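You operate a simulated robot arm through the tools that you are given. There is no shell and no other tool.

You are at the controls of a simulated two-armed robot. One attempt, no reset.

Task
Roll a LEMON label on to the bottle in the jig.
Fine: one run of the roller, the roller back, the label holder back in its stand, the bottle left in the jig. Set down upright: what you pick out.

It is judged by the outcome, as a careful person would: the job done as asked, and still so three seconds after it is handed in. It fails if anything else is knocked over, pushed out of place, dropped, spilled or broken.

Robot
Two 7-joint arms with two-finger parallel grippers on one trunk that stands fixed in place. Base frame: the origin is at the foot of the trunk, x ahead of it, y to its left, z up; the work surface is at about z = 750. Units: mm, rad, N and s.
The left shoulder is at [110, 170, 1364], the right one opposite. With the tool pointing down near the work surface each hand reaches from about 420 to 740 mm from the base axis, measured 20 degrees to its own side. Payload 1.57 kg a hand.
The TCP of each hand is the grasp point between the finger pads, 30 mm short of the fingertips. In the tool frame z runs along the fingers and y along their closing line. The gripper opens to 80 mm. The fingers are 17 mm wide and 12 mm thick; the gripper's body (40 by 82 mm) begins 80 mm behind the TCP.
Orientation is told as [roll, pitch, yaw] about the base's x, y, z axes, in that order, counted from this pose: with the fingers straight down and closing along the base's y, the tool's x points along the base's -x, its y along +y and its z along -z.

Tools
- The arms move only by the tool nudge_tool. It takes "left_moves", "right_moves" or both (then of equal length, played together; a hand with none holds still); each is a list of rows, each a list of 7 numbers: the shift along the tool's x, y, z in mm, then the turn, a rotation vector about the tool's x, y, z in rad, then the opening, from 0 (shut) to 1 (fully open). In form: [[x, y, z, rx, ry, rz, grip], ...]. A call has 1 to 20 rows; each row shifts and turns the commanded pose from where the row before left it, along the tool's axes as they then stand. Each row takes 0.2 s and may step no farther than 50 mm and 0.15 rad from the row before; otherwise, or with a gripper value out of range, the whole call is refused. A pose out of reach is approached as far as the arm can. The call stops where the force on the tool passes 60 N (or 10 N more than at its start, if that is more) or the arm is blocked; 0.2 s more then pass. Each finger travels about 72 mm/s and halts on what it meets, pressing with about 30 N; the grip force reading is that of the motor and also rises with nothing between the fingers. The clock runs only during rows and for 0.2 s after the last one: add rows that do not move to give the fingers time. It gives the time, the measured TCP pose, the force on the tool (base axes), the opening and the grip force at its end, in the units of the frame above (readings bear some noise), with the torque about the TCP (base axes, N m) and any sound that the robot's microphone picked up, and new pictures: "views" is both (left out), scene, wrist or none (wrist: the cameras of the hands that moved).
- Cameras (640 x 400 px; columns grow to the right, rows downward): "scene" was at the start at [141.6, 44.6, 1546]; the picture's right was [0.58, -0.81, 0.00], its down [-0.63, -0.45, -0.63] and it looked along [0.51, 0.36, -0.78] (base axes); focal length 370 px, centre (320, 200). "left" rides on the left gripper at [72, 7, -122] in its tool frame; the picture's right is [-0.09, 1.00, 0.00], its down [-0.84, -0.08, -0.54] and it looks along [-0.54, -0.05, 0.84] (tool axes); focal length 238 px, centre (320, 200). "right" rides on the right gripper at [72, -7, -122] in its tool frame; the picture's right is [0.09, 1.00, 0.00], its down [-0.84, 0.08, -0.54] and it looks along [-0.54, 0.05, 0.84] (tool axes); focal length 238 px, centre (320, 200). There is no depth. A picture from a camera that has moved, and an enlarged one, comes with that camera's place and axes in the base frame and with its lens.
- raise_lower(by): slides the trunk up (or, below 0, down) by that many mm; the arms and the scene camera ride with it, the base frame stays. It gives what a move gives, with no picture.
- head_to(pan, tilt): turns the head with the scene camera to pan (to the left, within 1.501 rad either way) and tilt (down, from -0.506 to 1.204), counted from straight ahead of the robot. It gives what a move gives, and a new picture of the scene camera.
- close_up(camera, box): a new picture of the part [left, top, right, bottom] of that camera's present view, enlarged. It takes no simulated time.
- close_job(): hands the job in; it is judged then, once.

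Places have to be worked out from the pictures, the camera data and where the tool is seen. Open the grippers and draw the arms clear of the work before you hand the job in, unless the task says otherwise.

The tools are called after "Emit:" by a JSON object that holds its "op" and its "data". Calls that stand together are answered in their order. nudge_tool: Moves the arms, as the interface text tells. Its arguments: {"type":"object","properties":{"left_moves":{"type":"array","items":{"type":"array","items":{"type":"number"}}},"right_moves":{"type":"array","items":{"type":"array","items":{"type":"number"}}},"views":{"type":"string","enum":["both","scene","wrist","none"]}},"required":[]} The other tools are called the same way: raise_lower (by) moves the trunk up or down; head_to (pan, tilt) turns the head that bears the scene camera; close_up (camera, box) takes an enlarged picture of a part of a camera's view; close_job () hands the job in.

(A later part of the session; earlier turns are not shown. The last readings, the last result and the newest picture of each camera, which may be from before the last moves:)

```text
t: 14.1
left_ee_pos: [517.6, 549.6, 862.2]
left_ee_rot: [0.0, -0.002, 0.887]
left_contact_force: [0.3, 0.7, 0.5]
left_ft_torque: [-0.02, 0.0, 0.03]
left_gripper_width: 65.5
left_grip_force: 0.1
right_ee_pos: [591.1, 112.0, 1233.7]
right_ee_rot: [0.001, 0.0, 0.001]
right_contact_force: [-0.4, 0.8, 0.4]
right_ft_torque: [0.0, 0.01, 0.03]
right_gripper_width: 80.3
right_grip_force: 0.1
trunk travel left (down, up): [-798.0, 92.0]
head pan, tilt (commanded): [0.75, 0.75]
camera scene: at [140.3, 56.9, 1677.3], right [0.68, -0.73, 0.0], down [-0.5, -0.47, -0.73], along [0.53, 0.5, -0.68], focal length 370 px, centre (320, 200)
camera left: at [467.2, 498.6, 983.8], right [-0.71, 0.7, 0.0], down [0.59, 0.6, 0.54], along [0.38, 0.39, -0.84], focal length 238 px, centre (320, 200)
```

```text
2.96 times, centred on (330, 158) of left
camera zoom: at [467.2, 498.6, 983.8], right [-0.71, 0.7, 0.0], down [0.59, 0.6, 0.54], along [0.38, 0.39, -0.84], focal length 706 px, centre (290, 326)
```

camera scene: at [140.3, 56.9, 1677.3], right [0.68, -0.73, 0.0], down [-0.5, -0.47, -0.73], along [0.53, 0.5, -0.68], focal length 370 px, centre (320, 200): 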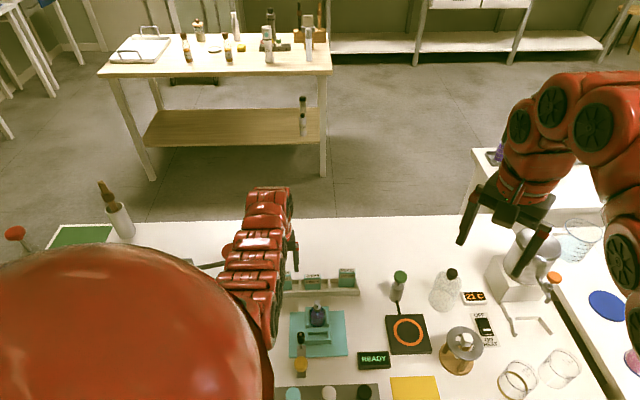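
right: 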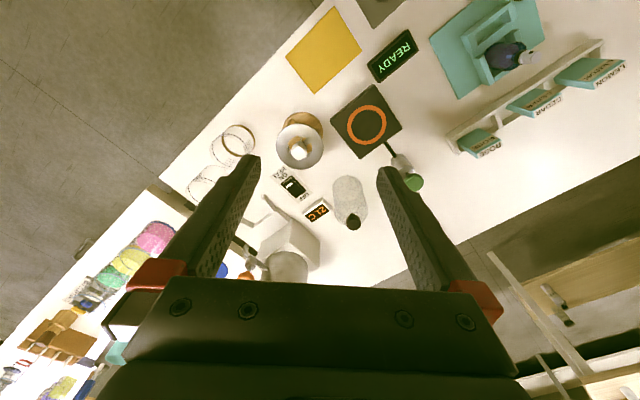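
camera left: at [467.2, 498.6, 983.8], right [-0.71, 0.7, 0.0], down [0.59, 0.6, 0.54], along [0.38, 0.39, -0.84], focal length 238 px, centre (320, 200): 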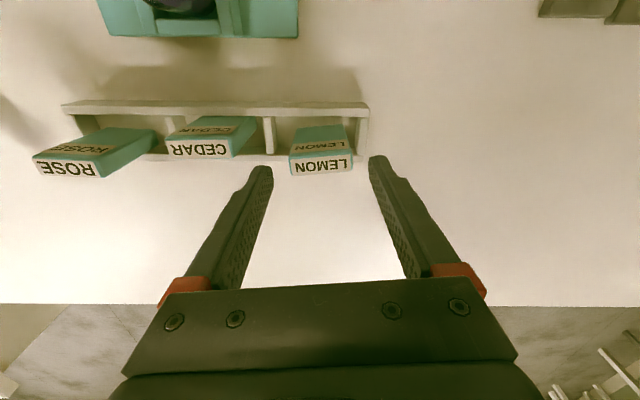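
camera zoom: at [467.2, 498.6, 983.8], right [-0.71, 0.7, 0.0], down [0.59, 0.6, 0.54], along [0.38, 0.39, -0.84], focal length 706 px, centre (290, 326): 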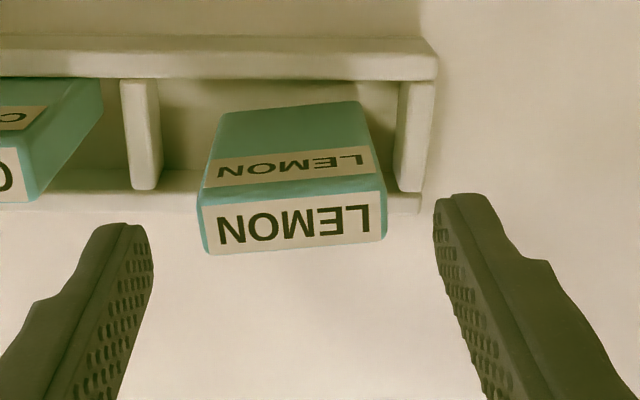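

No contact, and with the arm lying in the vertical shoulder–wrist plane the forearm should be ~z 1180, about 100 mm from the ball. I'll make a small r correction and descend to z ≈ 818, so the tips stay above the stand walls (~780).

Emit:
{"op": "nudge_tool", "data": {"left_moves": [[0, 1.2, 10, 0, 0, 0, 0.82], [0, 0, 12, 0, 0, 0, 0.82], [0, 0, 11, 0, 0, 0, 0.82], [0, 0, 11, 0, 0, 0, 0.82], [0, 0, 0, 0, 0, 0, 0.82]]}}

Emit:
{"op": "close_up", "data": {"camera": "scene", "box": [150, 130, 350, 330]}}

Emit:
{"op": "close_up", "data": {"camera": "left", "box": [240, 90, 420, 225]}}

```text
t: 15.2
left_ee_pos: [511.3, 542.7, 822.4]
left_ee_rot: [0.0, 0.004, 0.886]
left_contact_force: [0.7, -0.2, 0.1]
left_ft_torque: [-0.02, 0.03, 0.01]
left_gripper_width: 65.4
left_grip_force: 0.1
left hand out of reach, approached as far as the arm can: row 3, 4
right_ee_pos: [591.7, 113.9, 1233.5]
right_ee_rot: [0.001, 0.0, 0.001]
right_contact_force: [-0.5, 0.0, -0.3]
right_ft_torque: [0.01, 0.01, -0.02]
right_gripper_width: 80.0
right_grip_force: 0.1
trunk travel left (down, up): [-798.0, 92.0]
head pan, tilt (commanded): [0.75, 0.75]
camera scene: at [140.6, 57.0, 1677.3], right [0.68, -0.73, 0.0], down [-0.5, -0.47, -0.73], along [0.53, 0.5, -0.68], focal length 370 px, centre (320, 200)
camera left: at [460.7, 491.7, 943.4], right [-0.71, 0.7, 0.0], down [0.59, 0.6, 0.54], along [0.38, 0.39, -0.84], focal length 238 px, centre (320, 200)
```

scene: 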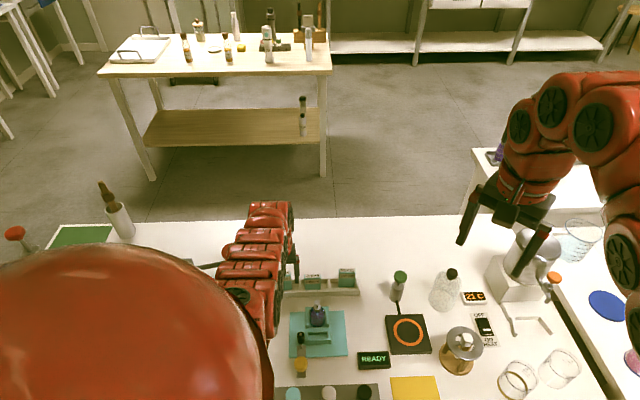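
left: 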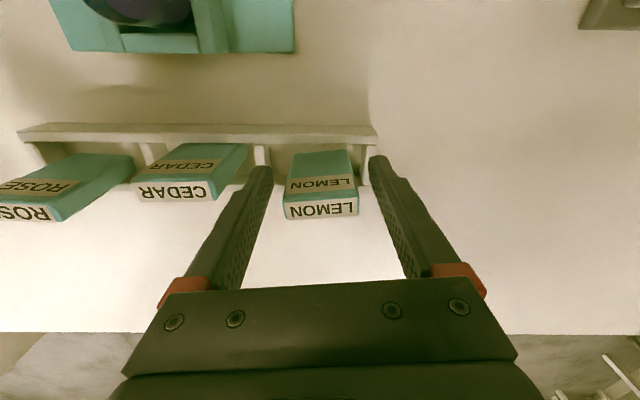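

```text
2.00 times, centred on (250, 230) of scene
camera zoom: at [140.6, 57.0, 1677.3], right [0.68, -0.73, 0.0], down [-0.5, -0.47, -0.73], along [0.53, 0.5, -0.68], focal length 739 px, centre (460, 140)
```

zoom: 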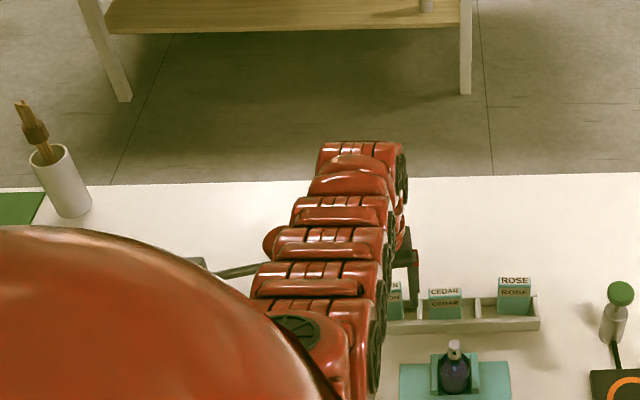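

```text
2.96 times, centred on (330, 158) of left
camera zoom: at [460.7, 491.7, 943.4], right [-0.71, 0.7, 0.0], down [0.59, 0.6, 0.54], along [0.38, 0.39, -0.84], focal length 706 px, centre (290, 326)
```

zoom: 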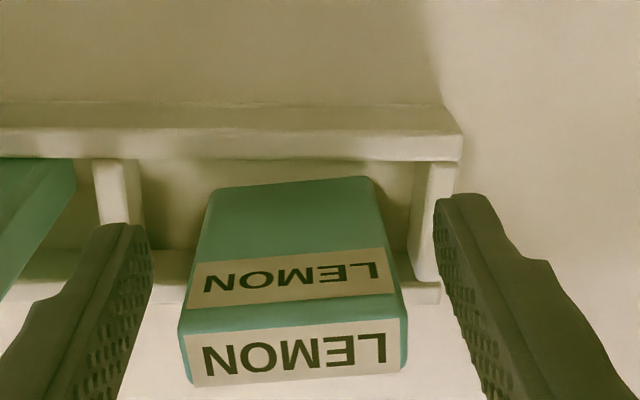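

Max reach was hit (pulled back to [511, 543, 822]). I'll lift the hand 25 mm and lower the trunk 30 mm to gain reach.

Emit:
{"op": "nudge_tool", "data": {"left_moves": [[0, 0, -14, 0, 0, 0, 0.82], [0, 0, -14, 0, 0, 0, 0.82], [0, 0, 0, 0, 0, 0, 0.82]], "views": "none"}}

Emit:
{"op": "raise_lower", "data": {"by": -30}}

Emit:
{"op": "close_up", "data": {"camera": "left", "box": [240, 90, 420, 225]}}

Emit:
{"op": "close_up", "data": {"camera": "scene", "box": [150, 130, 350, 330]}}

```text
t: 16.1
left_ee_pos: [511.2, 543.8, 849.5]
left_ee_rot: [-0.001, 0.0, 0.886]
left_contact_force: [0.0, -0.8, -1.3]
left_ft_torque: [-0.02, 0.01, 0.0]
left_gripper_width: 65.3
left_grip_force: 0.1
right_ee_pos: [590.7, 113.4, 1233.8]
right_ee_rot: [-0.001, 0.0, 0.001]
right_contact_force: [-0.2, 0.9, 0.0]
right_ft_torque: [-0.01, -0.03, 0.02]
right_gripper_width: 80.1
right_grip_force: 0.0
trunk travel left (down, up): [-798.0, 92.0]
head pan, tilt (commanded): [0.75, 0.75]
```

```text
t: 16.8
left_ee_pos: [510.4, 544.6, 819.1]
left_ee_rot: [-0.001, 0.0, 0.886]
left_contact_force: [1.3, -1.3, -0.4]
left_ft_torque: [0.01, 0.0, -0.03]
left_gripper_width: 65.5
left_grip_force: 0.1
right_ee_pos: [590.9, 113.1, 1204.8]
right_ee_rot: [0.001, -0.001, 0.001]
right_contact_force: [-0.6, -0.6, 0.2]
right_ft_torque: [-0.03, -0.03, 0.02]
right_gripper_width: 80.0
right_grip_force: 0.0
trunk travel left (down, up): [-768.0, 122.0]
head pan, tilt (commanded): [0.75, 0.75]
```

```text
2.96 times, centred on (330, 158) of left
camera zoom: at [460.0, 492.5, 941.7], right [-0.71, 0.7, 0.0], down [0.59, 0.6, 0.54], along [0.38, 0.39, -0.84], focal length 706 px, centre (290, 326)
```

zoom: 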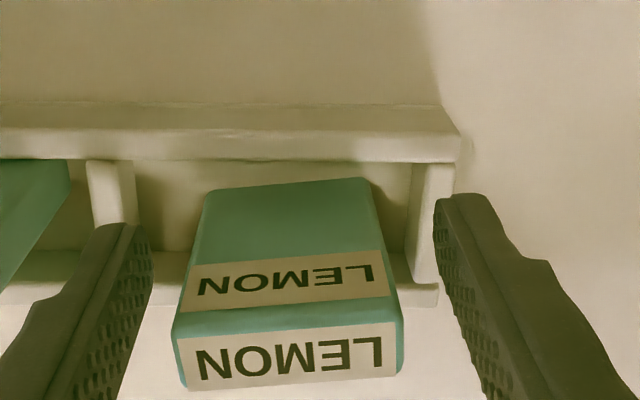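

```text
2.00 times, centred on (250, 230) of scene
camera zoom: at [140.0, 56.7, 1647.3], right [0.68, -0.73, 0.0], down [-0.5, -0.47, -0.73], along [0.54, 0.5, -0.68], focal length 739 px, centre (460, 140)
```

zoom: 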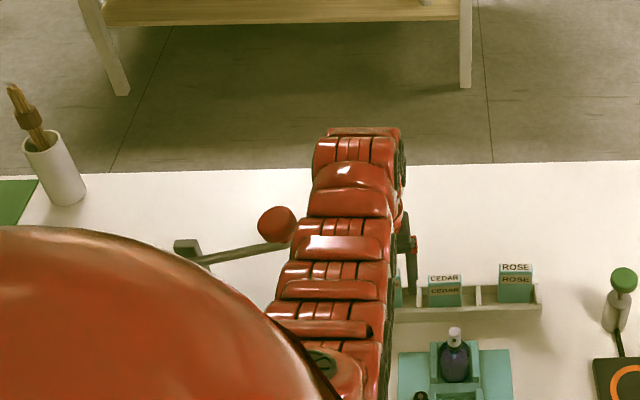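

The ball is clear of the arm (~50 mm by my estimate). The holder centre lies ~6.5 mm ahead of the TCP and centred in r; I'll shift forward 6.5 mm and close on it.

Emit:
{"op": "nudge_tool", "data": {"left_moves": [[-3.5, 0, 0, 0, 0, 0, 0.82], [-3, 0, 0, 0, 0, 0, 0.82], [0, 0, 0, 0, 0, 0, 0.82]], "views": "wrist"}}

Emit:
{"op": "close_up", "data": {"camera": "left", "box": [240, 90, 420, 225]}}

```text
t: 17.6
left_ee_pos: [514.0, 548.4, 820.4]
left_ee_rot: [0.0, 0.001, 0.886]
left_contact_force: [0.1, -0.8, -0.3]
left_ft_torque: [-0.04, 0.0, 0.0]
left_gripper_width: 65.5
left_grip_force: 0.1
right_ee_pos: [591.3, 113.1, 1204.9]
right_ee_rot: [-0.001, 0.0, 0.0]
right_contact_force: [0.2, 0.0, -0.3]
right_ft_torque: [0.03, 0.01, 0.0]
right_gripper_width: 80.2
right_grip_force: 0.0
trunk travel left (down, up): [-768.0, 122.0]
head pan, tilt (commanded): [0.75, 0.75]
camera left: at [464.4, 497.9, 941.6], right [-0.71, 0.7, 0.0], down [0.59, 0.6, 0.54], along [0.38, 0.39, -0.84], focal length 238 px, centre (320, 200)
```

left: 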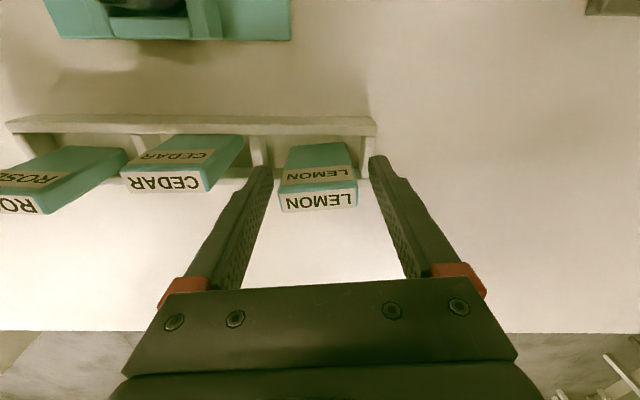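

```text
2.96 times, centred on (330, 158) of left
camera zoom: at [464.4, 497.9, 941.6], right [-0.71, 0.7, 0.0], down [0.59, 0.6, 0.54], along [0.38, 0.39, -0.84], focal length 706 px, centre (290, 326)
```

zoom: 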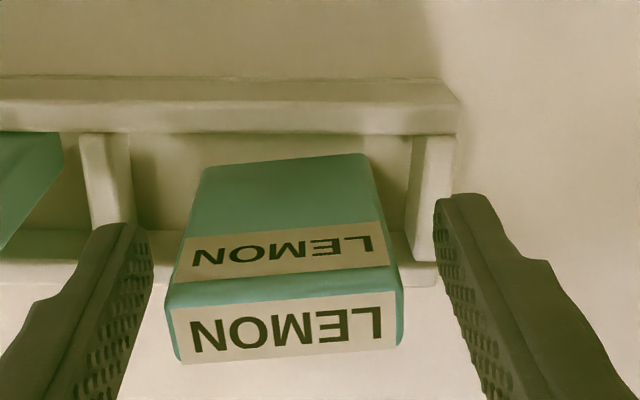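

Holder is centred between the fingers within about 1 mm. Closing the gripper on it now.

Emit:
{"op": "nudge_tool", "data": {"left_moves": [[0, 0, 0, 0, 0, 0, 0.7], [0, 0, 0, 0, 0, 0, 0.6], [0, 0, 0, 0, 0, 0, 0.4], [0, 0, 0, 0, 0, 0, 0.4], [0, 0, 0, 0, 0, 0, 0.4]], "views": "wrist"}}

Emit:
{"op": "close_up", "data": {"camera": "left", "box": [240, 90, 420, 225]}}

```text
t: 18.8
left_ee_pos: [514.2, 549.1, 820.0]
left_ee_rot: [0.0, 0.0, 0.888]
left_contact_force: [-0.8, -0.4, -0.6]
left_ft_torque: [0.0, 0.01, 0.0]
left_gripper_width: 45.0
left_grip_force: 29.6
right_ee_pos: [591.8, 112.7, 1204.4]
right_ee_rot: [0.001, 0.002, 0.0]
right_contact_force: [0.5, 0.1, 0.6]
right_ft_torque: [-0.01, 0.03, -0.04]
right_gripper_width: 80.3
right_grip_force: 0.2
trunk travel left (down, up): [-768.0, 122.0]
head pan, tilt (commanded): [0.75, 0.75]
camera left: at [464.1, 497.9, 941.6], right [-0.71, 0.7, 0.0], down [0.59, 0.6, 0.54], along [0.38, 0.39, -0.84], focal length 238 px, centre (320, 200)
```

left: 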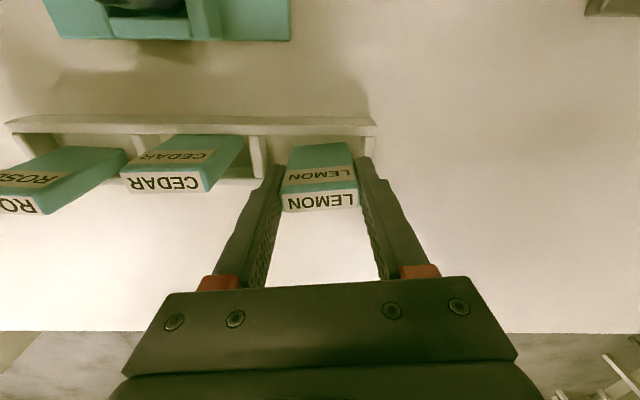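

```text
2.96 times, centred on (330, 158) of left
camera zoom: at [464.1, 497.9, 941.6], right [-0.71, 0.7, 0.0], down [0.59, 0.6, 0.54], along [0.38, 0.39, -0.84], focal length 706 px, centre (290, 326)
```

zoom: 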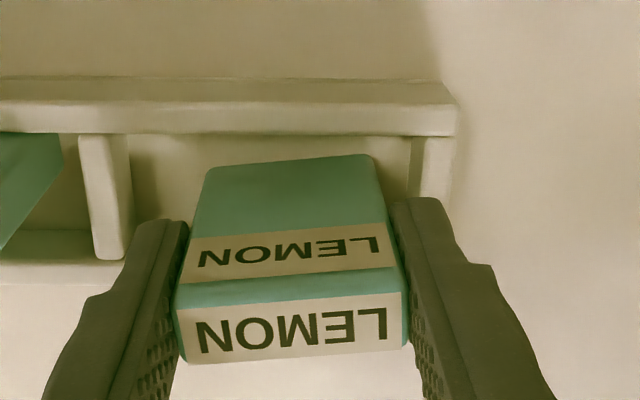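

Grip is solid: width 45.0 mm at 30 N. Lifting slowly 64 mm straight up and checking that the holder comes along.

Emit:
{"op": "nudge_tool", "data": {"left_moves": [[0, 0, -8, 0, 0, 0, 0.4], [0, 0, -14, 0, 0, 0, 0.4], [0, 0, -14, 0, 0, 0, 0.4], [0, 0, -14, 0, 0, 0, 0.4], [0, 0, -14, 0, 0, 0, 0.4], [0, 0, 0, 0, 0, 0, 0.4]]}}

Emit:
{"op": "close_up", "data": {"camera": "left", "box": [240, 90, 420, 225]}}

```text
t: 20.2
left_ee_pos: [513.5, 548.9, 885.1]
left_ee_rot: [0.0, 0.0, 0.886]
left_contact_force: [0.3, -1.1, -0.7]
left_ft_torque: [-0.02, 0.03, 0.02]
left_gripper_width: 45.1
left_grip_force: 29.9
right_ee_pos: [591.5, 113.4, 1204.5]
right_ee_rot: [0.003, -0.001, 0.0]
right_contact_force: [0.2, -0.6, -0.3]
right_ft_torque: [0.01, -0.01, -0.01]
right_gripper_width: 79.9
right_grip_force: 0.1
trunk travel left (down, up): [-768.0, 122.0]
head pan, tilt (commanded): [0.75, 0.75]
camera scene: at [140.7, 57.2, 1647.2], right [0.68, -0.73, 0.0], down [-0.5, -0.47, -0.73], along [0.53, 0.5, -0.68], focal length 370 px, centre (320, 200)
camera left: at [463.7, 497.8, 1006.4], right [-0.71, 0.7, 0.0], down [0.59, 0.6, 0.54], along [0.38, 0.39, -0.84], focal length 238 px, centre (320, 200)
```

scene: 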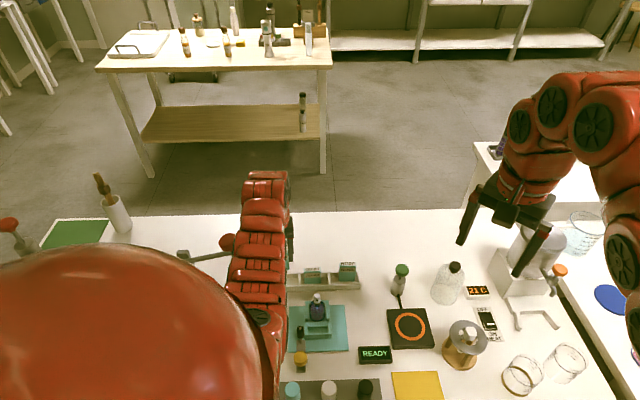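
left: 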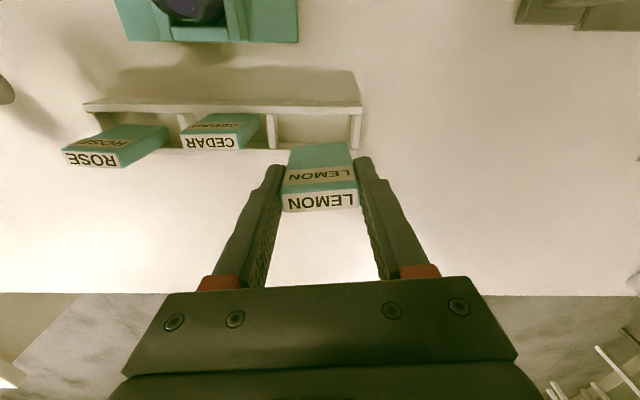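

```text
2.96 times, centred on (330, 158) of left
camera zoom: at [463.7, 497.8, 1006.4], right [-0.71, 0.7, 0.0], down [0.59, 0.6, 0.54], along [0.38, 0.39, -0.84], focal length 706 px, centre (290, 326)
```

zoom: 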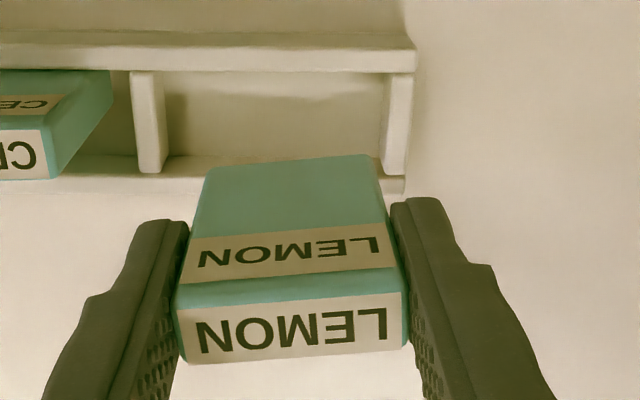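

The holder is up and held square. I'll raise the trunk 30 mm, lift a bit more so the holder's bottom (≈62 mm below TCP) clears the bottle top (≈859), square the yaw to the jig, and carry it over the slot.

Emit:
{"op": "raise_lower", "data": {"by": 30}}

Emit:
{"op": "nudge_tool", "data": {"left_moves": [[0, 0, -22, 0, 0, 0, 0.4], [0, 0, -22, 0, 0, 0, 0.4], [0, 0, 0, 0, 0, 0.099, 0.4], [39, -24, 0, 0, 0, 0, 0.4], [39, -24, 0, 0, 0, 0, 0.4], [39, -24, 0, 0, 0, 0, 0.4], [38, -23, 0, 0, 0, 0, 0.4], [0, 0, 0, 0, 0, 0, 0.4]]}}

Emit:
{"op": "close_up", "data": {"camera": "left", "box": [230, 40, 410, 220]}}

```text
t: 20.9
left_ee_pos: [513.6, 549.8, 915.5]
left_ee_rot: [0.0, 0.001, 0.887]
left_contact_force: [-0.4, -0.3, -0.7]
left_ft_torque: [0.03, -0.01, -0.01]
left_gripper_width: 45.1
left_grip_force: 30.2
right_ee_pos: [592.3, 113.4, 1234.1]
right_ee_rot: [0.0, 0.0, 0.0]
right_contact_force: [0.0, -0.4, -0.3]
right_ft_torque: [0.02, 0.03, -0.02]
right_gripper_width: 80.2
right_grip_force: 0.0
trunk travel left (down, up): [-798.0, 92.0]
head pan, tilt (commanded): [0.75, 0.75]
```

```text
t: 22.8
left_ee_pos: [472.4, 370.8, 959.0]
left_ee_rot: [-0.001, 0.001, 0.788]
left_contact_force: [1.0, 0.5, 0.0]
left_ft_torque: [-0.03, 0.0, 0.03]
left_gripper_width: 45.2
left_grip_force: 30.1
right_ee_pos: [591.1, 112.9, 1233.5]
right_ee_rot: [0.001, 0.002, -0.001]
right_contact_force: [0.8, -0.7, -0.7]
right_ft_torque: [0.02, 0.0, -0.01]
right_gripper_width: 79.9
right_grip_force: 0.1
trunk travel left (down, up): [-798.0, 92.0]
head pan, tilt (commanded): [0.75, 0.75]
camera scene: at [140.6, 57.9, 1677.2], right [0.68, -0.73, 0.0], down [-0.5, -0.47, -0.73], along [0.53, 0.5, -0.68], focal length 370 px, centre (320, 200)
camera left: at [418.7, 326.0, 1080.1], right [-0.64, 0.77, 0.0], down [0.65, 0.54, 0.54], along [0.41, 0.35, -0.84], focal length 238 px, centre (320, 200)
```

scene: 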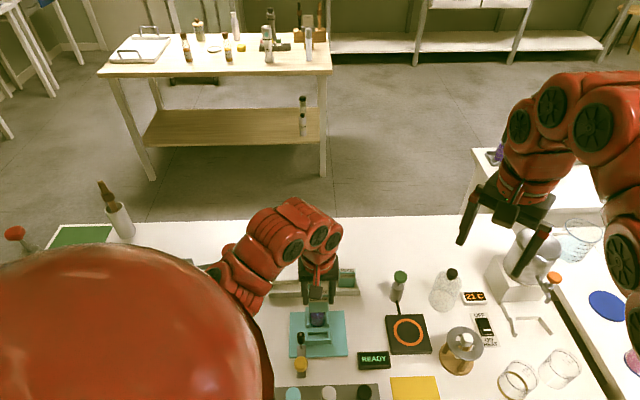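
left: 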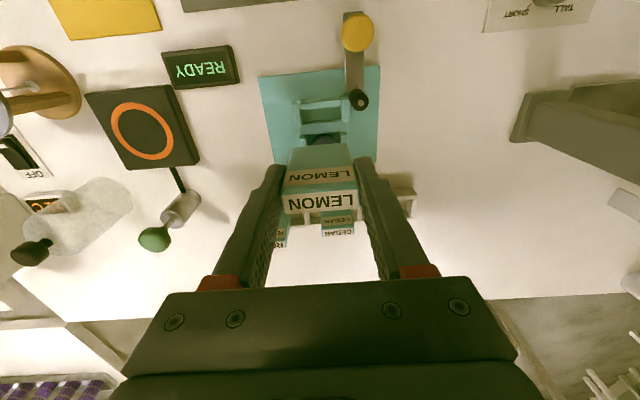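

```text
2.22 times, centred on (320, 130) of left
camera zoom: at [418.7, 326.0, 1080.1], right [-0.64, 0.77, 0.0], down [0.65, 0.54, 0.54], along [0.41, 0.35, -0.84], focal length 530 px, centre (320, 356)
```

zoom: 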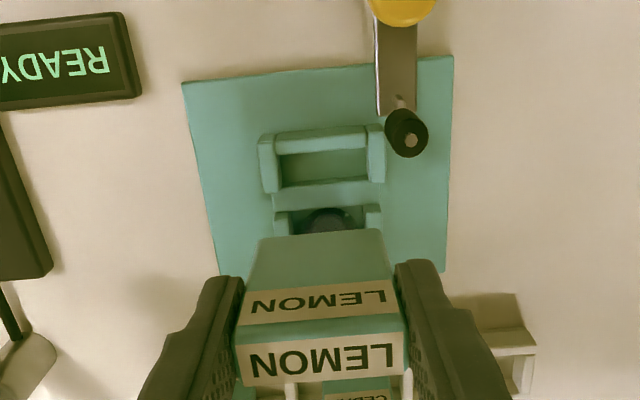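

The arm has taken a different elbow posture; I need to check where it is relative to the red lever ball.

Emit:
{"op": "close_up", "data": {"camera": "scene", "box": [160, 170, 380, 370]}}

Emit:
{"op": "head_to", "data": {"pan": 0.6, "tilt": 0.95}}

```text
2.00 times, centred on (270, 270) of scene
camera zoom: at [140.6, 57.9, 1677.2], right [0.68, -0.73, 0.0], down [-0.5, -0.47, -0.73], along [0.53, 0.5, -0.68], focal length 739 px, centre (420, 60)
```

zoom: 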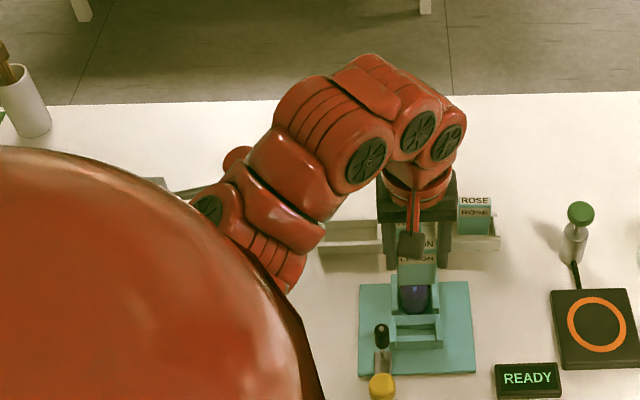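

```text
t: 23.5
left_ee_pos: [474.2, 370.7, 959.1]
left_ee_rot: [0.001, 0.001, 0.789]
left_contact_force: [0.2, 0.8, -0.7]
left_ft_torque: [-0.01, 0.02, 0.05]
left_gripper_width: 45.1
left_grip_force: 29.9
right_ee_pos: [591.2, 112.7, 1235.0]
right_ee_rot: [-0.002, 0.0, 0.002]
right_contact_force: [-0.5, -0.2, 0.6]
right_ft_torque: [-0.03, 0.04, 0.01]
right_gripper_width: 79.9
right_grip_force: 0.0
trunk travel left (down, up): [-798.0, 92.0]
head pan, tilt (commanded): [0.6, 0.949]
camera scene: at [140.1, 41.6, 1661.8], right [0.57, -0.82, 0.0], down [-0.67, -0.46, -0.58], along [0.48, 0.33, -0.81], focal length 370 px, centre (320, 200)
```

scene: 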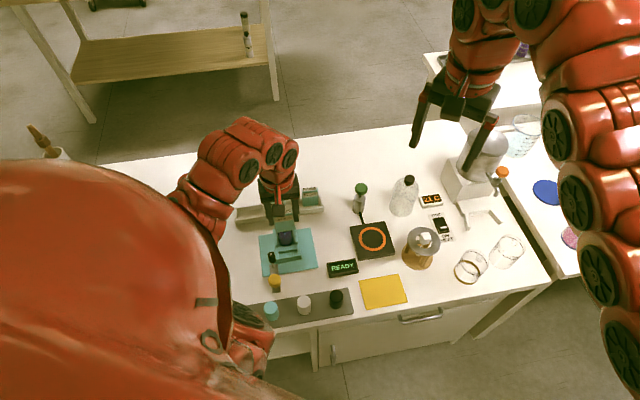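

The arm is well clear of the ball (≈90 mm). Now a detailed look at the slot relative to the held holder from the wrist camera.

Emit:
{"op": "close_up", "data": {"camera": "left", "box": [285, 90, 365, 155]}}

Emit:
{"op": "close_up", "data": {"camera": "scene", "box": [230, 170, 340, 300]}}

```text
6.15 times, centred on (325, 122) of left
camera zoom: at [418.8, 325.8, 1080.3], right [-0.64, 0.77, 0.0], down [0.65, 0.54, 0.54], along [0.42, 0.35, -0.84], focal length 1467 px, centre (289, 677)
```

zoom: 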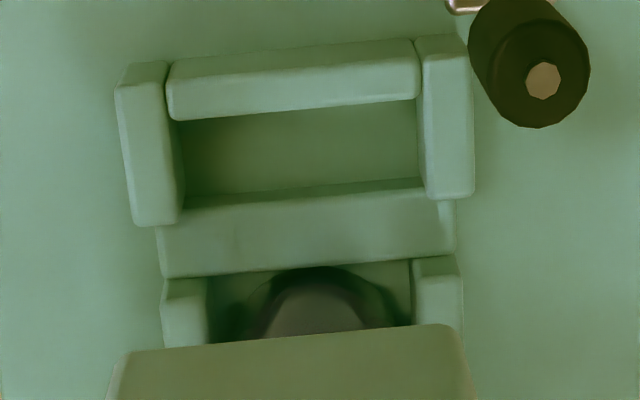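

```text
3.08 times, centred on (285, 235) of scene
camera zoom: at [140.1, 41.6, 1661.8], right [0.57, -0.82, 0.0], down [-0.67, -0.46, -0.58], along [0.48, 0.33, -0.81], focal length 1137 px, centre (428, 92)
```

zoom: 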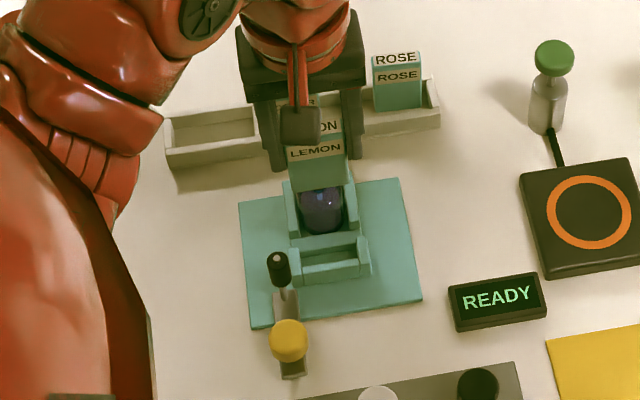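

I need the wall heights of the slot to fix its f-position; zooming the scene camera strongly on the jig from this steeper angle.

Emit:
{"op": "close_up", "data": {"camera": "scene", "box": [262, 222, 312, 276]}}

Emit:
{"op": "close_up", "data": {"camera": "scene", "box": [262, 240, 302, 300]}}

```text
7.41 times, centred on (287, 249) of scene
camera zoom: at [140.1, 41.6, 1661.8], right [0.57, -0.82, 0.0], down [-0.67, -0.46, -0.58], along [0.48, 0.33, -0.81], focal length 2737 px, centre (564, -163)
```

zoom: 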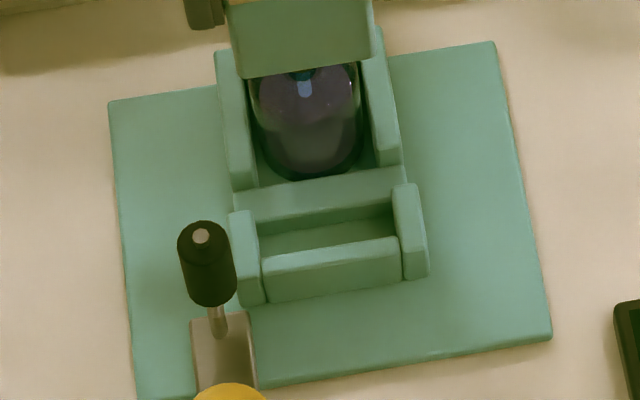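

```text
6.67 times, centred on (282, 270) of scene
camera zoom: at [140.1, 41.6, 1661.8], right [0.57, -0.82, 0.0], down [-0.67, -0.46, -0.58], along [0.48, 0.33, -0.81], focal length 2464 px, centre (573, -267)
```

zoom: 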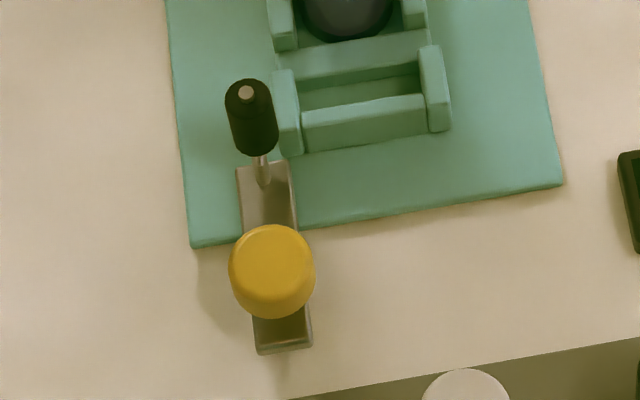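

Triangulating from both cameras: slot inner faces at f ≈ 586.5 and 604.5 (wall tops z ≈ 775–783), gap in r ≈ 48 mm, so clearance is about 2 mm each side. I'll correct by (+2.8, +2.0) in tool x, y and descend to TCP z ≈ 880 (holder bottom ≈ 818) to recheck.

Emit:
{"op": "nudge_tool", "data": {"left_moves": [[2.8, 2.0, 0, 0, 0, 0, 0.4], [0, 0, 20, 0, 0, 0, 0.4], [0, 0, 20, 0, 0, 0, 0.4], [0, 0, 20, 0, 0, 0, 0.4], [0, 0, 19, 0, 0, 0, 0.4], [0, 0, 0, 0, 0, 0, 0.4]]}}

Emit:
{"op": "close_up", "data": {"camera": "left", "box": [270, 70, 370, 220]}}

Emit:
{"op": "close_up", "data": {"camera": "left", "box": [275, 90, 365, 155]}}

Emit:
{"op": "close_up", "data": {"camera": "scene", "box": [150, 100, 350, 300]}}

```text
t: 24.9
left_ee_pos: [468.2, 372.2, 880.1]
left_ee_rot: [0.002, -0.001, 0.79]
left_contact_force: [1.0, -0.2, 0.6]
left_ft_torque: [0.02, 0.02, -0.01]
left_gripper_width: 45.4
left_grip_force: 30.0
right_ee_pos: [592.3, 112.6, 1233.7]
right_ee_rot: [-0.001, 0.001, 0.0]
right_contact_force: [-0.2, 0.9, 0.2]
right_ft_torque: [0.02, 0.02, 0.03]
right_gripper_width: 79.9
right_grip_force: 0.1
trunk travel left (down, up): [-798.0, 92.0]
head pan, tilt (commanded): [0.6, 0.949]
camera scene: at [139.8, 41.5, 1661.8], right [0.56, -0.83, 0.0], down [-0.67, -0.46, -0.58], along [0.48, 0.33, -0.81], focal length 370 px, centre (320, 200)
camera left: at [413.2, 325.9, 1000.7], right [-0.64, 0.77, 0.0], down [0.64, 0.54, 0.54], along [0.42, 0.35, -0.84], focal length 238 px, centre (320, 200)
```

scene: 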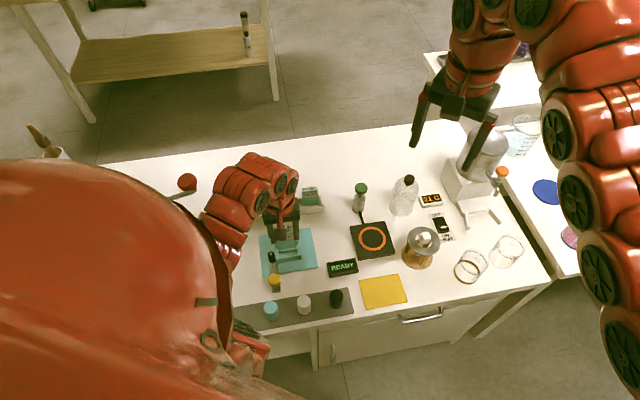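
left: 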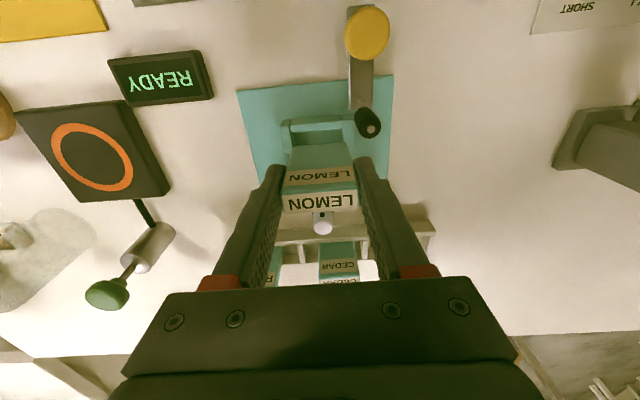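

```text
2.67 times, centred on (320, 145) of left
camera zoom: at [413.2, 325.9, 1000.7], right [-0.64, 0.77, 0.0], down [0.64, 0.54, 0.54], along [0.42, 0.35, -0.84], focal length 636 px, centre (320, 347)
```

zoom: 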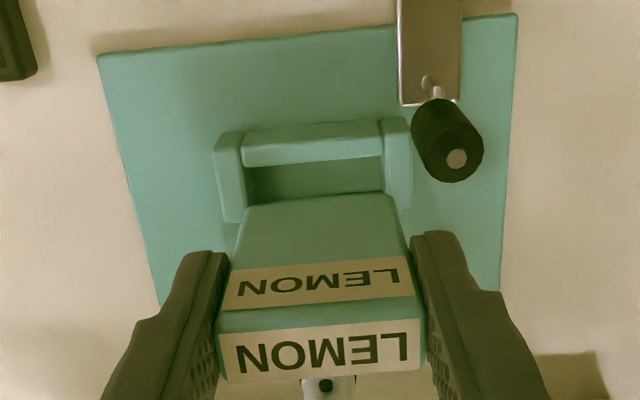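

```text
6.15 times, centred on (320, 122) of left
camera zoom: at [413.2, 325.9, 1000.7], right [-0.64, 0.77, 0.0], down [0.64, 0.54, 0.54], along [0.42, 0.35, -0.84], focal length 1467 px, centre (320, 677)
```

zoom: 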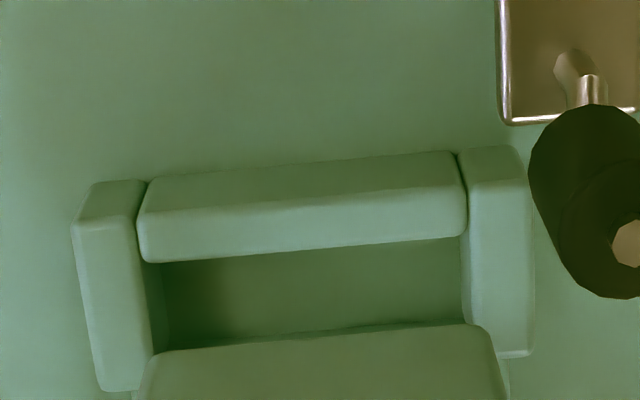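

```text
2.00 times, centred on (250, 200) of scene
camera zoom: at [139.8, 41.5, 1661.8], right [0.56, -0.83, 0.0], down [-0.67, -0.46, -0.58], along [0.48, 0.33, -0.81], focal length 739 px, centre (460, 200)
```

zoom: 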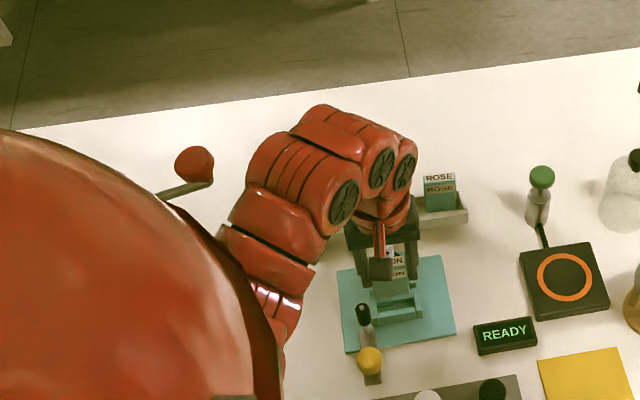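

Good: yaw is parallel, f is within ~1 mm, and r needs about +1.6 mm. Applying that and descending to TCP z ≈ 852 (holder bottom just above the ears).

Emit:
{"op": "nudge_tool", "data": {"left_moves": [[0, -1.6, 0, 0, 0, 0, 0.4], [0, 0, 14, 0, 0, 0, 0.4], [0, 0, 13, 0, 0, 0, 0.4], [0, 0, 0, 0, 0, 0, 0.4]], "views": "wrist"}}

Emit:
{"op": "close_up", "data": {"camera": "left", "box": [275, 90, 365, 155]}}

```text
t: 25.9
left_ee_pos: [468.7, 369.2, 854.2]
left_ee_rot: [0.0, 0.0, 0.787]
left_contact_force: [1.2, 0.5, -0.4]
left_ft_torque: [0.01, 0.0, -0.01]
left_gripper_width: 45.2
left_grip_force: 30.3
right_ee_pos: [592.5, 113.1, 1235.2]
right_ee_rot: [0.0, -0.002, 0.0]
right_contact_force: [-0.4, -0.7, -0.3]
right_ft_torque: [-0.02, -0.02, -0.02]
right_gripper_width: 80.1
right_grip_force: 0.2
trunk travel left (down, up): [-798.0, 92.0]
head pan, tilt (commanded): [0.6, 0.949]
camera left: at [414.3, 323.6, 975.2], right [-0.64, 0.77, 0.0], down [0.65, 0.54, 0.54], along [0.42, 0.35, -0.84], focal length 238 px, centre (320, 200)
```

left: 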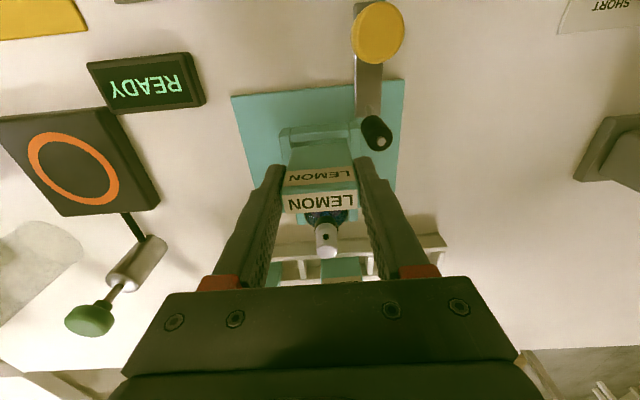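

```text
6.15 times, centred on (320, 122) of left
camera zoom: at [414.3, 323.6, 975.2], right [-0.64, 0.77, 0.0], down [0.65, 0.54, 0.54], along [0.42, 0.35, -0.84], focal length 1467 px, centre (320, 677)
```

zoom: 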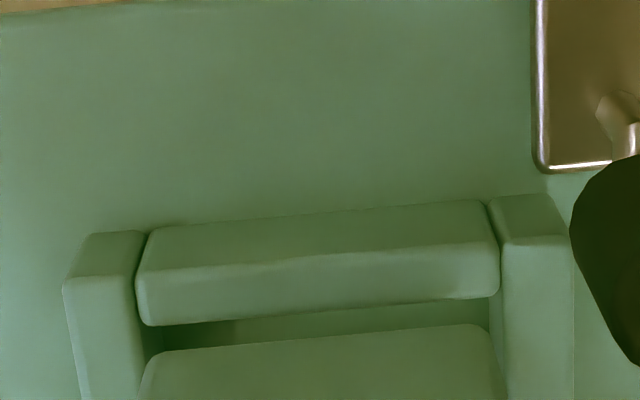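

Alignment at ear height looks right: ~2 mm gaps all round. Lowering in small steps into the slot, watching force.

Emit:
{"op": "nudge_tool", "data": {"left_moves": [[0, 0.3, 6, 0, 0, 0, 0.4], [0, 0, 6, 0, 0, 0, 0.4], [0, 0, 6, 0, 0, 0, 0.4], [0, 0, 5, 0, 0, 0, 0.4], [0, 0, 0, 0, 0, 0, 0.4]]}}

Emit:
{"op": "close_up", "data": {"camera": "left", "box": [275, 90, 365, 155]}}

Emit:
{"op": "close_up", "data": {"camera": "scene", "box": [250, 190, 330, 290]}}

```text
t: 27.1
left_ee_pos: [468.9, 370.6, 832.5]
left_ee_rot: [-0.003, -0.005, 0.786]
left_contact_force: [4.9, 3.6, 27.4]
left_ft_torque: [0.11, -0.13, -0.02]
left_gripper_width: 45.5
left_grip_force: 29.5
right_ee_pos: [590.9, 112.2, 1234.9]
right_ee_rot: [0.002, 0.0, 0.0]
right_contact_force: [0.1, 0.3, 0.5]
right_ft_torque: [-0.01, -0.01, 0.02]
right_gripper_width: 80.0
right_grip_force: 0.1
trunk travel left (down, up): [-798.0, 92.0]
head pan, tilt (commanded): [0.6, 0.949]
camera scene: at [138.2, 39.7, 1662.0], right [0.56, -0.83, 0.0], down [-0.67, -0.46, -0.58], along [0.48, 0.33, -0.81], focal length 370 px, centre (320, 200)
camera left: at [413.9, 323.3, 952.9], right [-0.64, 0.77, 0.0], down [0.64, 0.54, 0.55], along [0.42, 0.35, -0.84], focal length 238 px, centre (320, 200)
```

scene: 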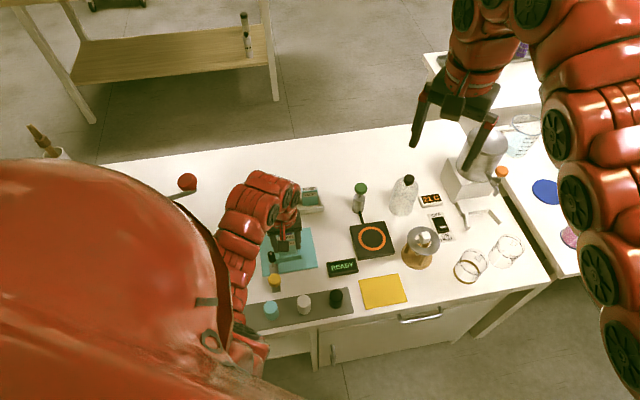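
left: 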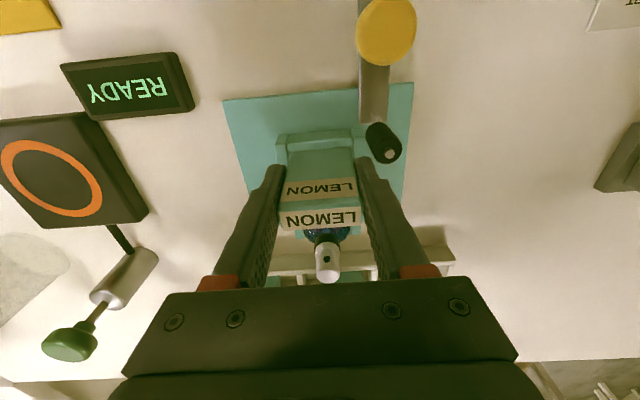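

```text
6.15 times, centred on (320, 122) of left
camera zoom: at [413.9, 323.3, 952.9], right [-0.64, 0.77, 0.0], down [0.64, 0.54, 0.55], along [0.42, 0.35, -0.84], focal length 1467 px, centre (320, 677)
```

zoom: 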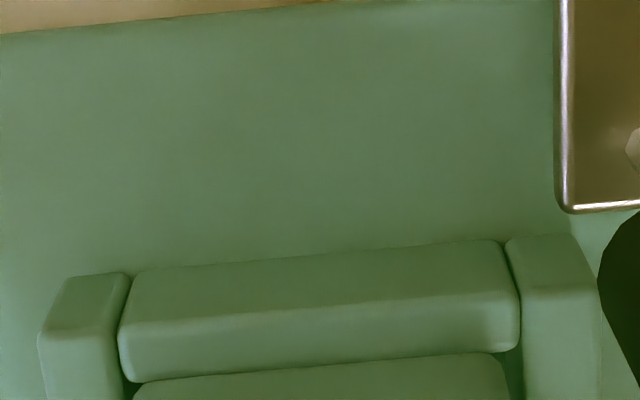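

```text
4.00 times, centred on (290, 240) of scene
camera zoom: at [138.2, 39.7, 1662.0], right [0.56, -0.83, 0.0], down [-0.67, -0.46, -0.58], along [0.48, 0.33, -0.81], focal length 1478 px, centre (440, 40)
```

zoom: 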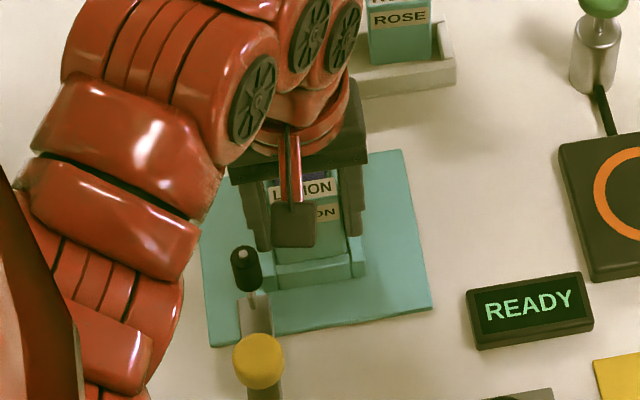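

Contact at z 832.5 with 27 N up, and the holder has slipped up a little in the grip, so its bottom is resting on something near z ≈ 770. Let me measure the slip and where it rests.

Emit:
{"op": "close_up", "data": {"camera": "left", "box": [240, 90, 420, 225]}}

Emit:
{"op": "close_up", "data": {"camera": "left", "box": [265, 120, 320, 160]}}

Emit:
{"op": "close_up", "data": {"camera": "left", "box": [320, 115, 375, 155]}}

```text
2.96 times, centred on (330, 158) of left
camera zoom: at [413.9, 323.3, 952.9], right [-0.64, 0.77, 0.0], down [0.64, 0.54, 0.55], along [0.42, 0.35, -0.84], focal length 706 px, centre (290, 326)
```

zoom: 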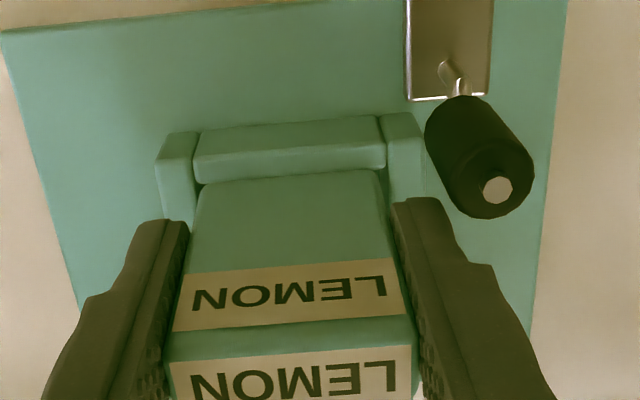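

```text
10.00 times, centred on (292, 140) of left
camera zoom: at [413.9, 323.3, 952.9], right [-0.64, 0.77, 0.0], down [0.64, 0.54, 0.55], along [0.42, 0.35, -0.84], focal length 2384 px, centre (595, 800)
```

zoom: 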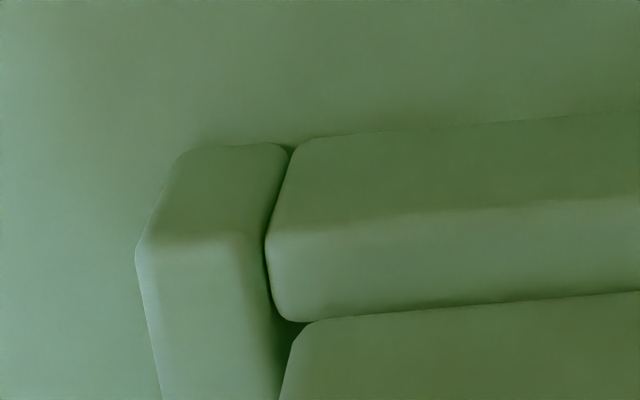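

```text
10.00 times, centred on (348, 135) of left
camera zoom: at [413.9, 323.3, 952.9], right [-0.64, 0.77, 0.0], down [0.64, 0.54, 0.55], along [0.42, 0.35, -0.84], focal length 2384 px, centre (45, 850)
```

zoom: 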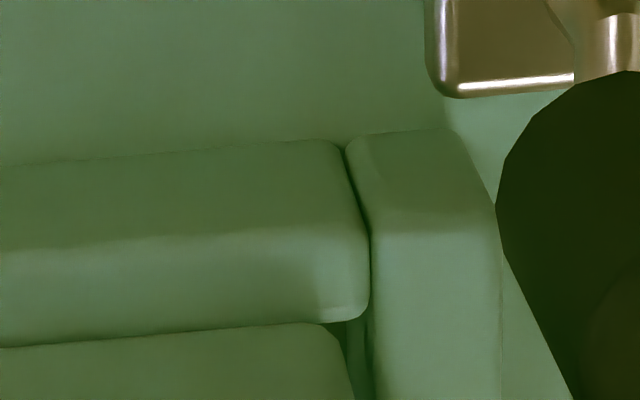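

The torque suggests the holder's front bottom edge landed on the near wall's top (reaction pushes it away from me) and it slid up ~13–17 mm in the grip. I'll lift off ~16 mm and remeasure the holder's position in the hand before trying again.

Emit:
{"op": "nudge_tool", "data": {"left_moves": [[0, 0, -8, 0, 0, 0, 0.4], [0, 0, -8, 0, 0, 0, 0.4], [0, 0, 0, 0, 0, 0, 0.4]], "views": "wrist"}}

Emit:
{"op": "close_up", "data": {"camera": "left", "box": [240, 90, 420, 240]}}

Emit:
{"op": "close_up", "data": {"camera": "left", "box": [275, 90, 365, 155]}}

Emit:
{"op": "close_up", "data": {"camera": "scene", "box": [260, 200, 320, 270]}}

```text
t: 27.9
left_ee_pos: [469.5, 369.3, 846.4]
left_ee_rot: [0.001, 0.002, 0.791]
left_contact_force: [0.0, 0.1, -0.6]
left_ft_torque: [0.01, 0.03, -0.03]
left_gripper_width: 45.0
left_grip_force: 29.7
right_ee_pos: [591.3, 112.7, 1234.0]
right_ee_rot: [0.0, 0.001, 0.0]
right_contact_force: [0.0, 0.2, 0.5]
right_ft_torque: [0.01, 0.01, 0.01]
right_gripper_width: 79.9
right_grip_force: 0.0
trunk travel left (down, up): [-798.0, 92.0]
head pan, tilt (commanded): [0.6, 0.949]
camera left: at [414.2, 324.7, 967.3], right [-0.64, 0.77, 0.0], down [0.65, 0.54, 0.54], along [0.41, 0.35, -0.84], focal length 238 px, centre (320, 200)
```

left: 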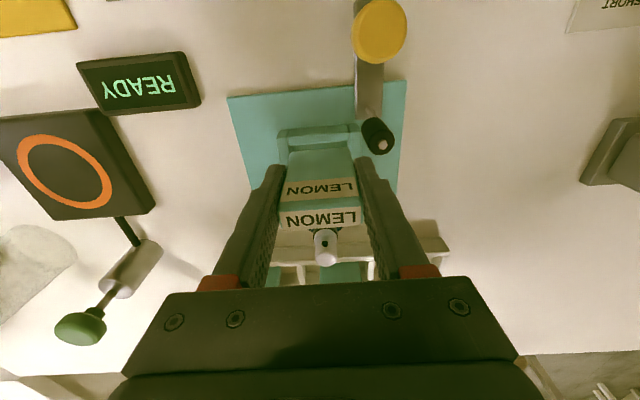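

```text
2.67 times, centred on (330, 165) of left
camera zoom: at [414.2, 324.7, 967.3], right [-0.64, 0.77, 0.0], down [0.65, 0.54, 0.54], along [0.41, 0.35, -0.84], focal length 636 px, centre (293, 293)
```

zoom: 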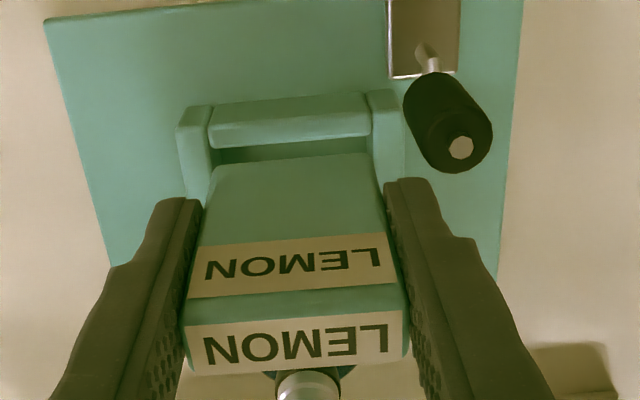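

```text
6.15 times, centred on (320, 122) of left
camera zoom: at [414.2, 324.7, 967.3], right [-0.64, 0.77, 0.0], down [0.65, 0.54, 0.54], along [0.41, 0.35, -0.84], focal length 1467 px, centre (320, 677)
```

zoom: 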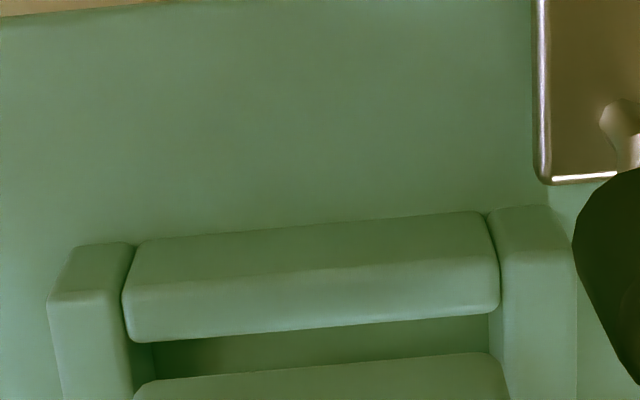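

```text
5.71 times, centred on (290, 235) of scene
camera zoom: at [140.2, 41.8, 1661.6], right [0.56, -0.83, 0.0], down [-0.67, -0.46, -0.58], along [0.48, 0.33, -0.81], focal length 2112 px, centre (491, 0)
```

zoom: 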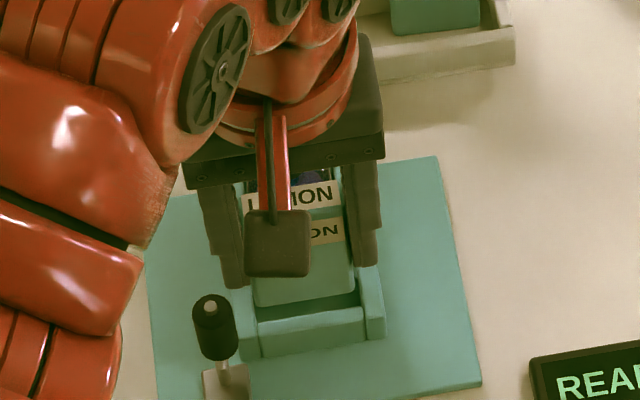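

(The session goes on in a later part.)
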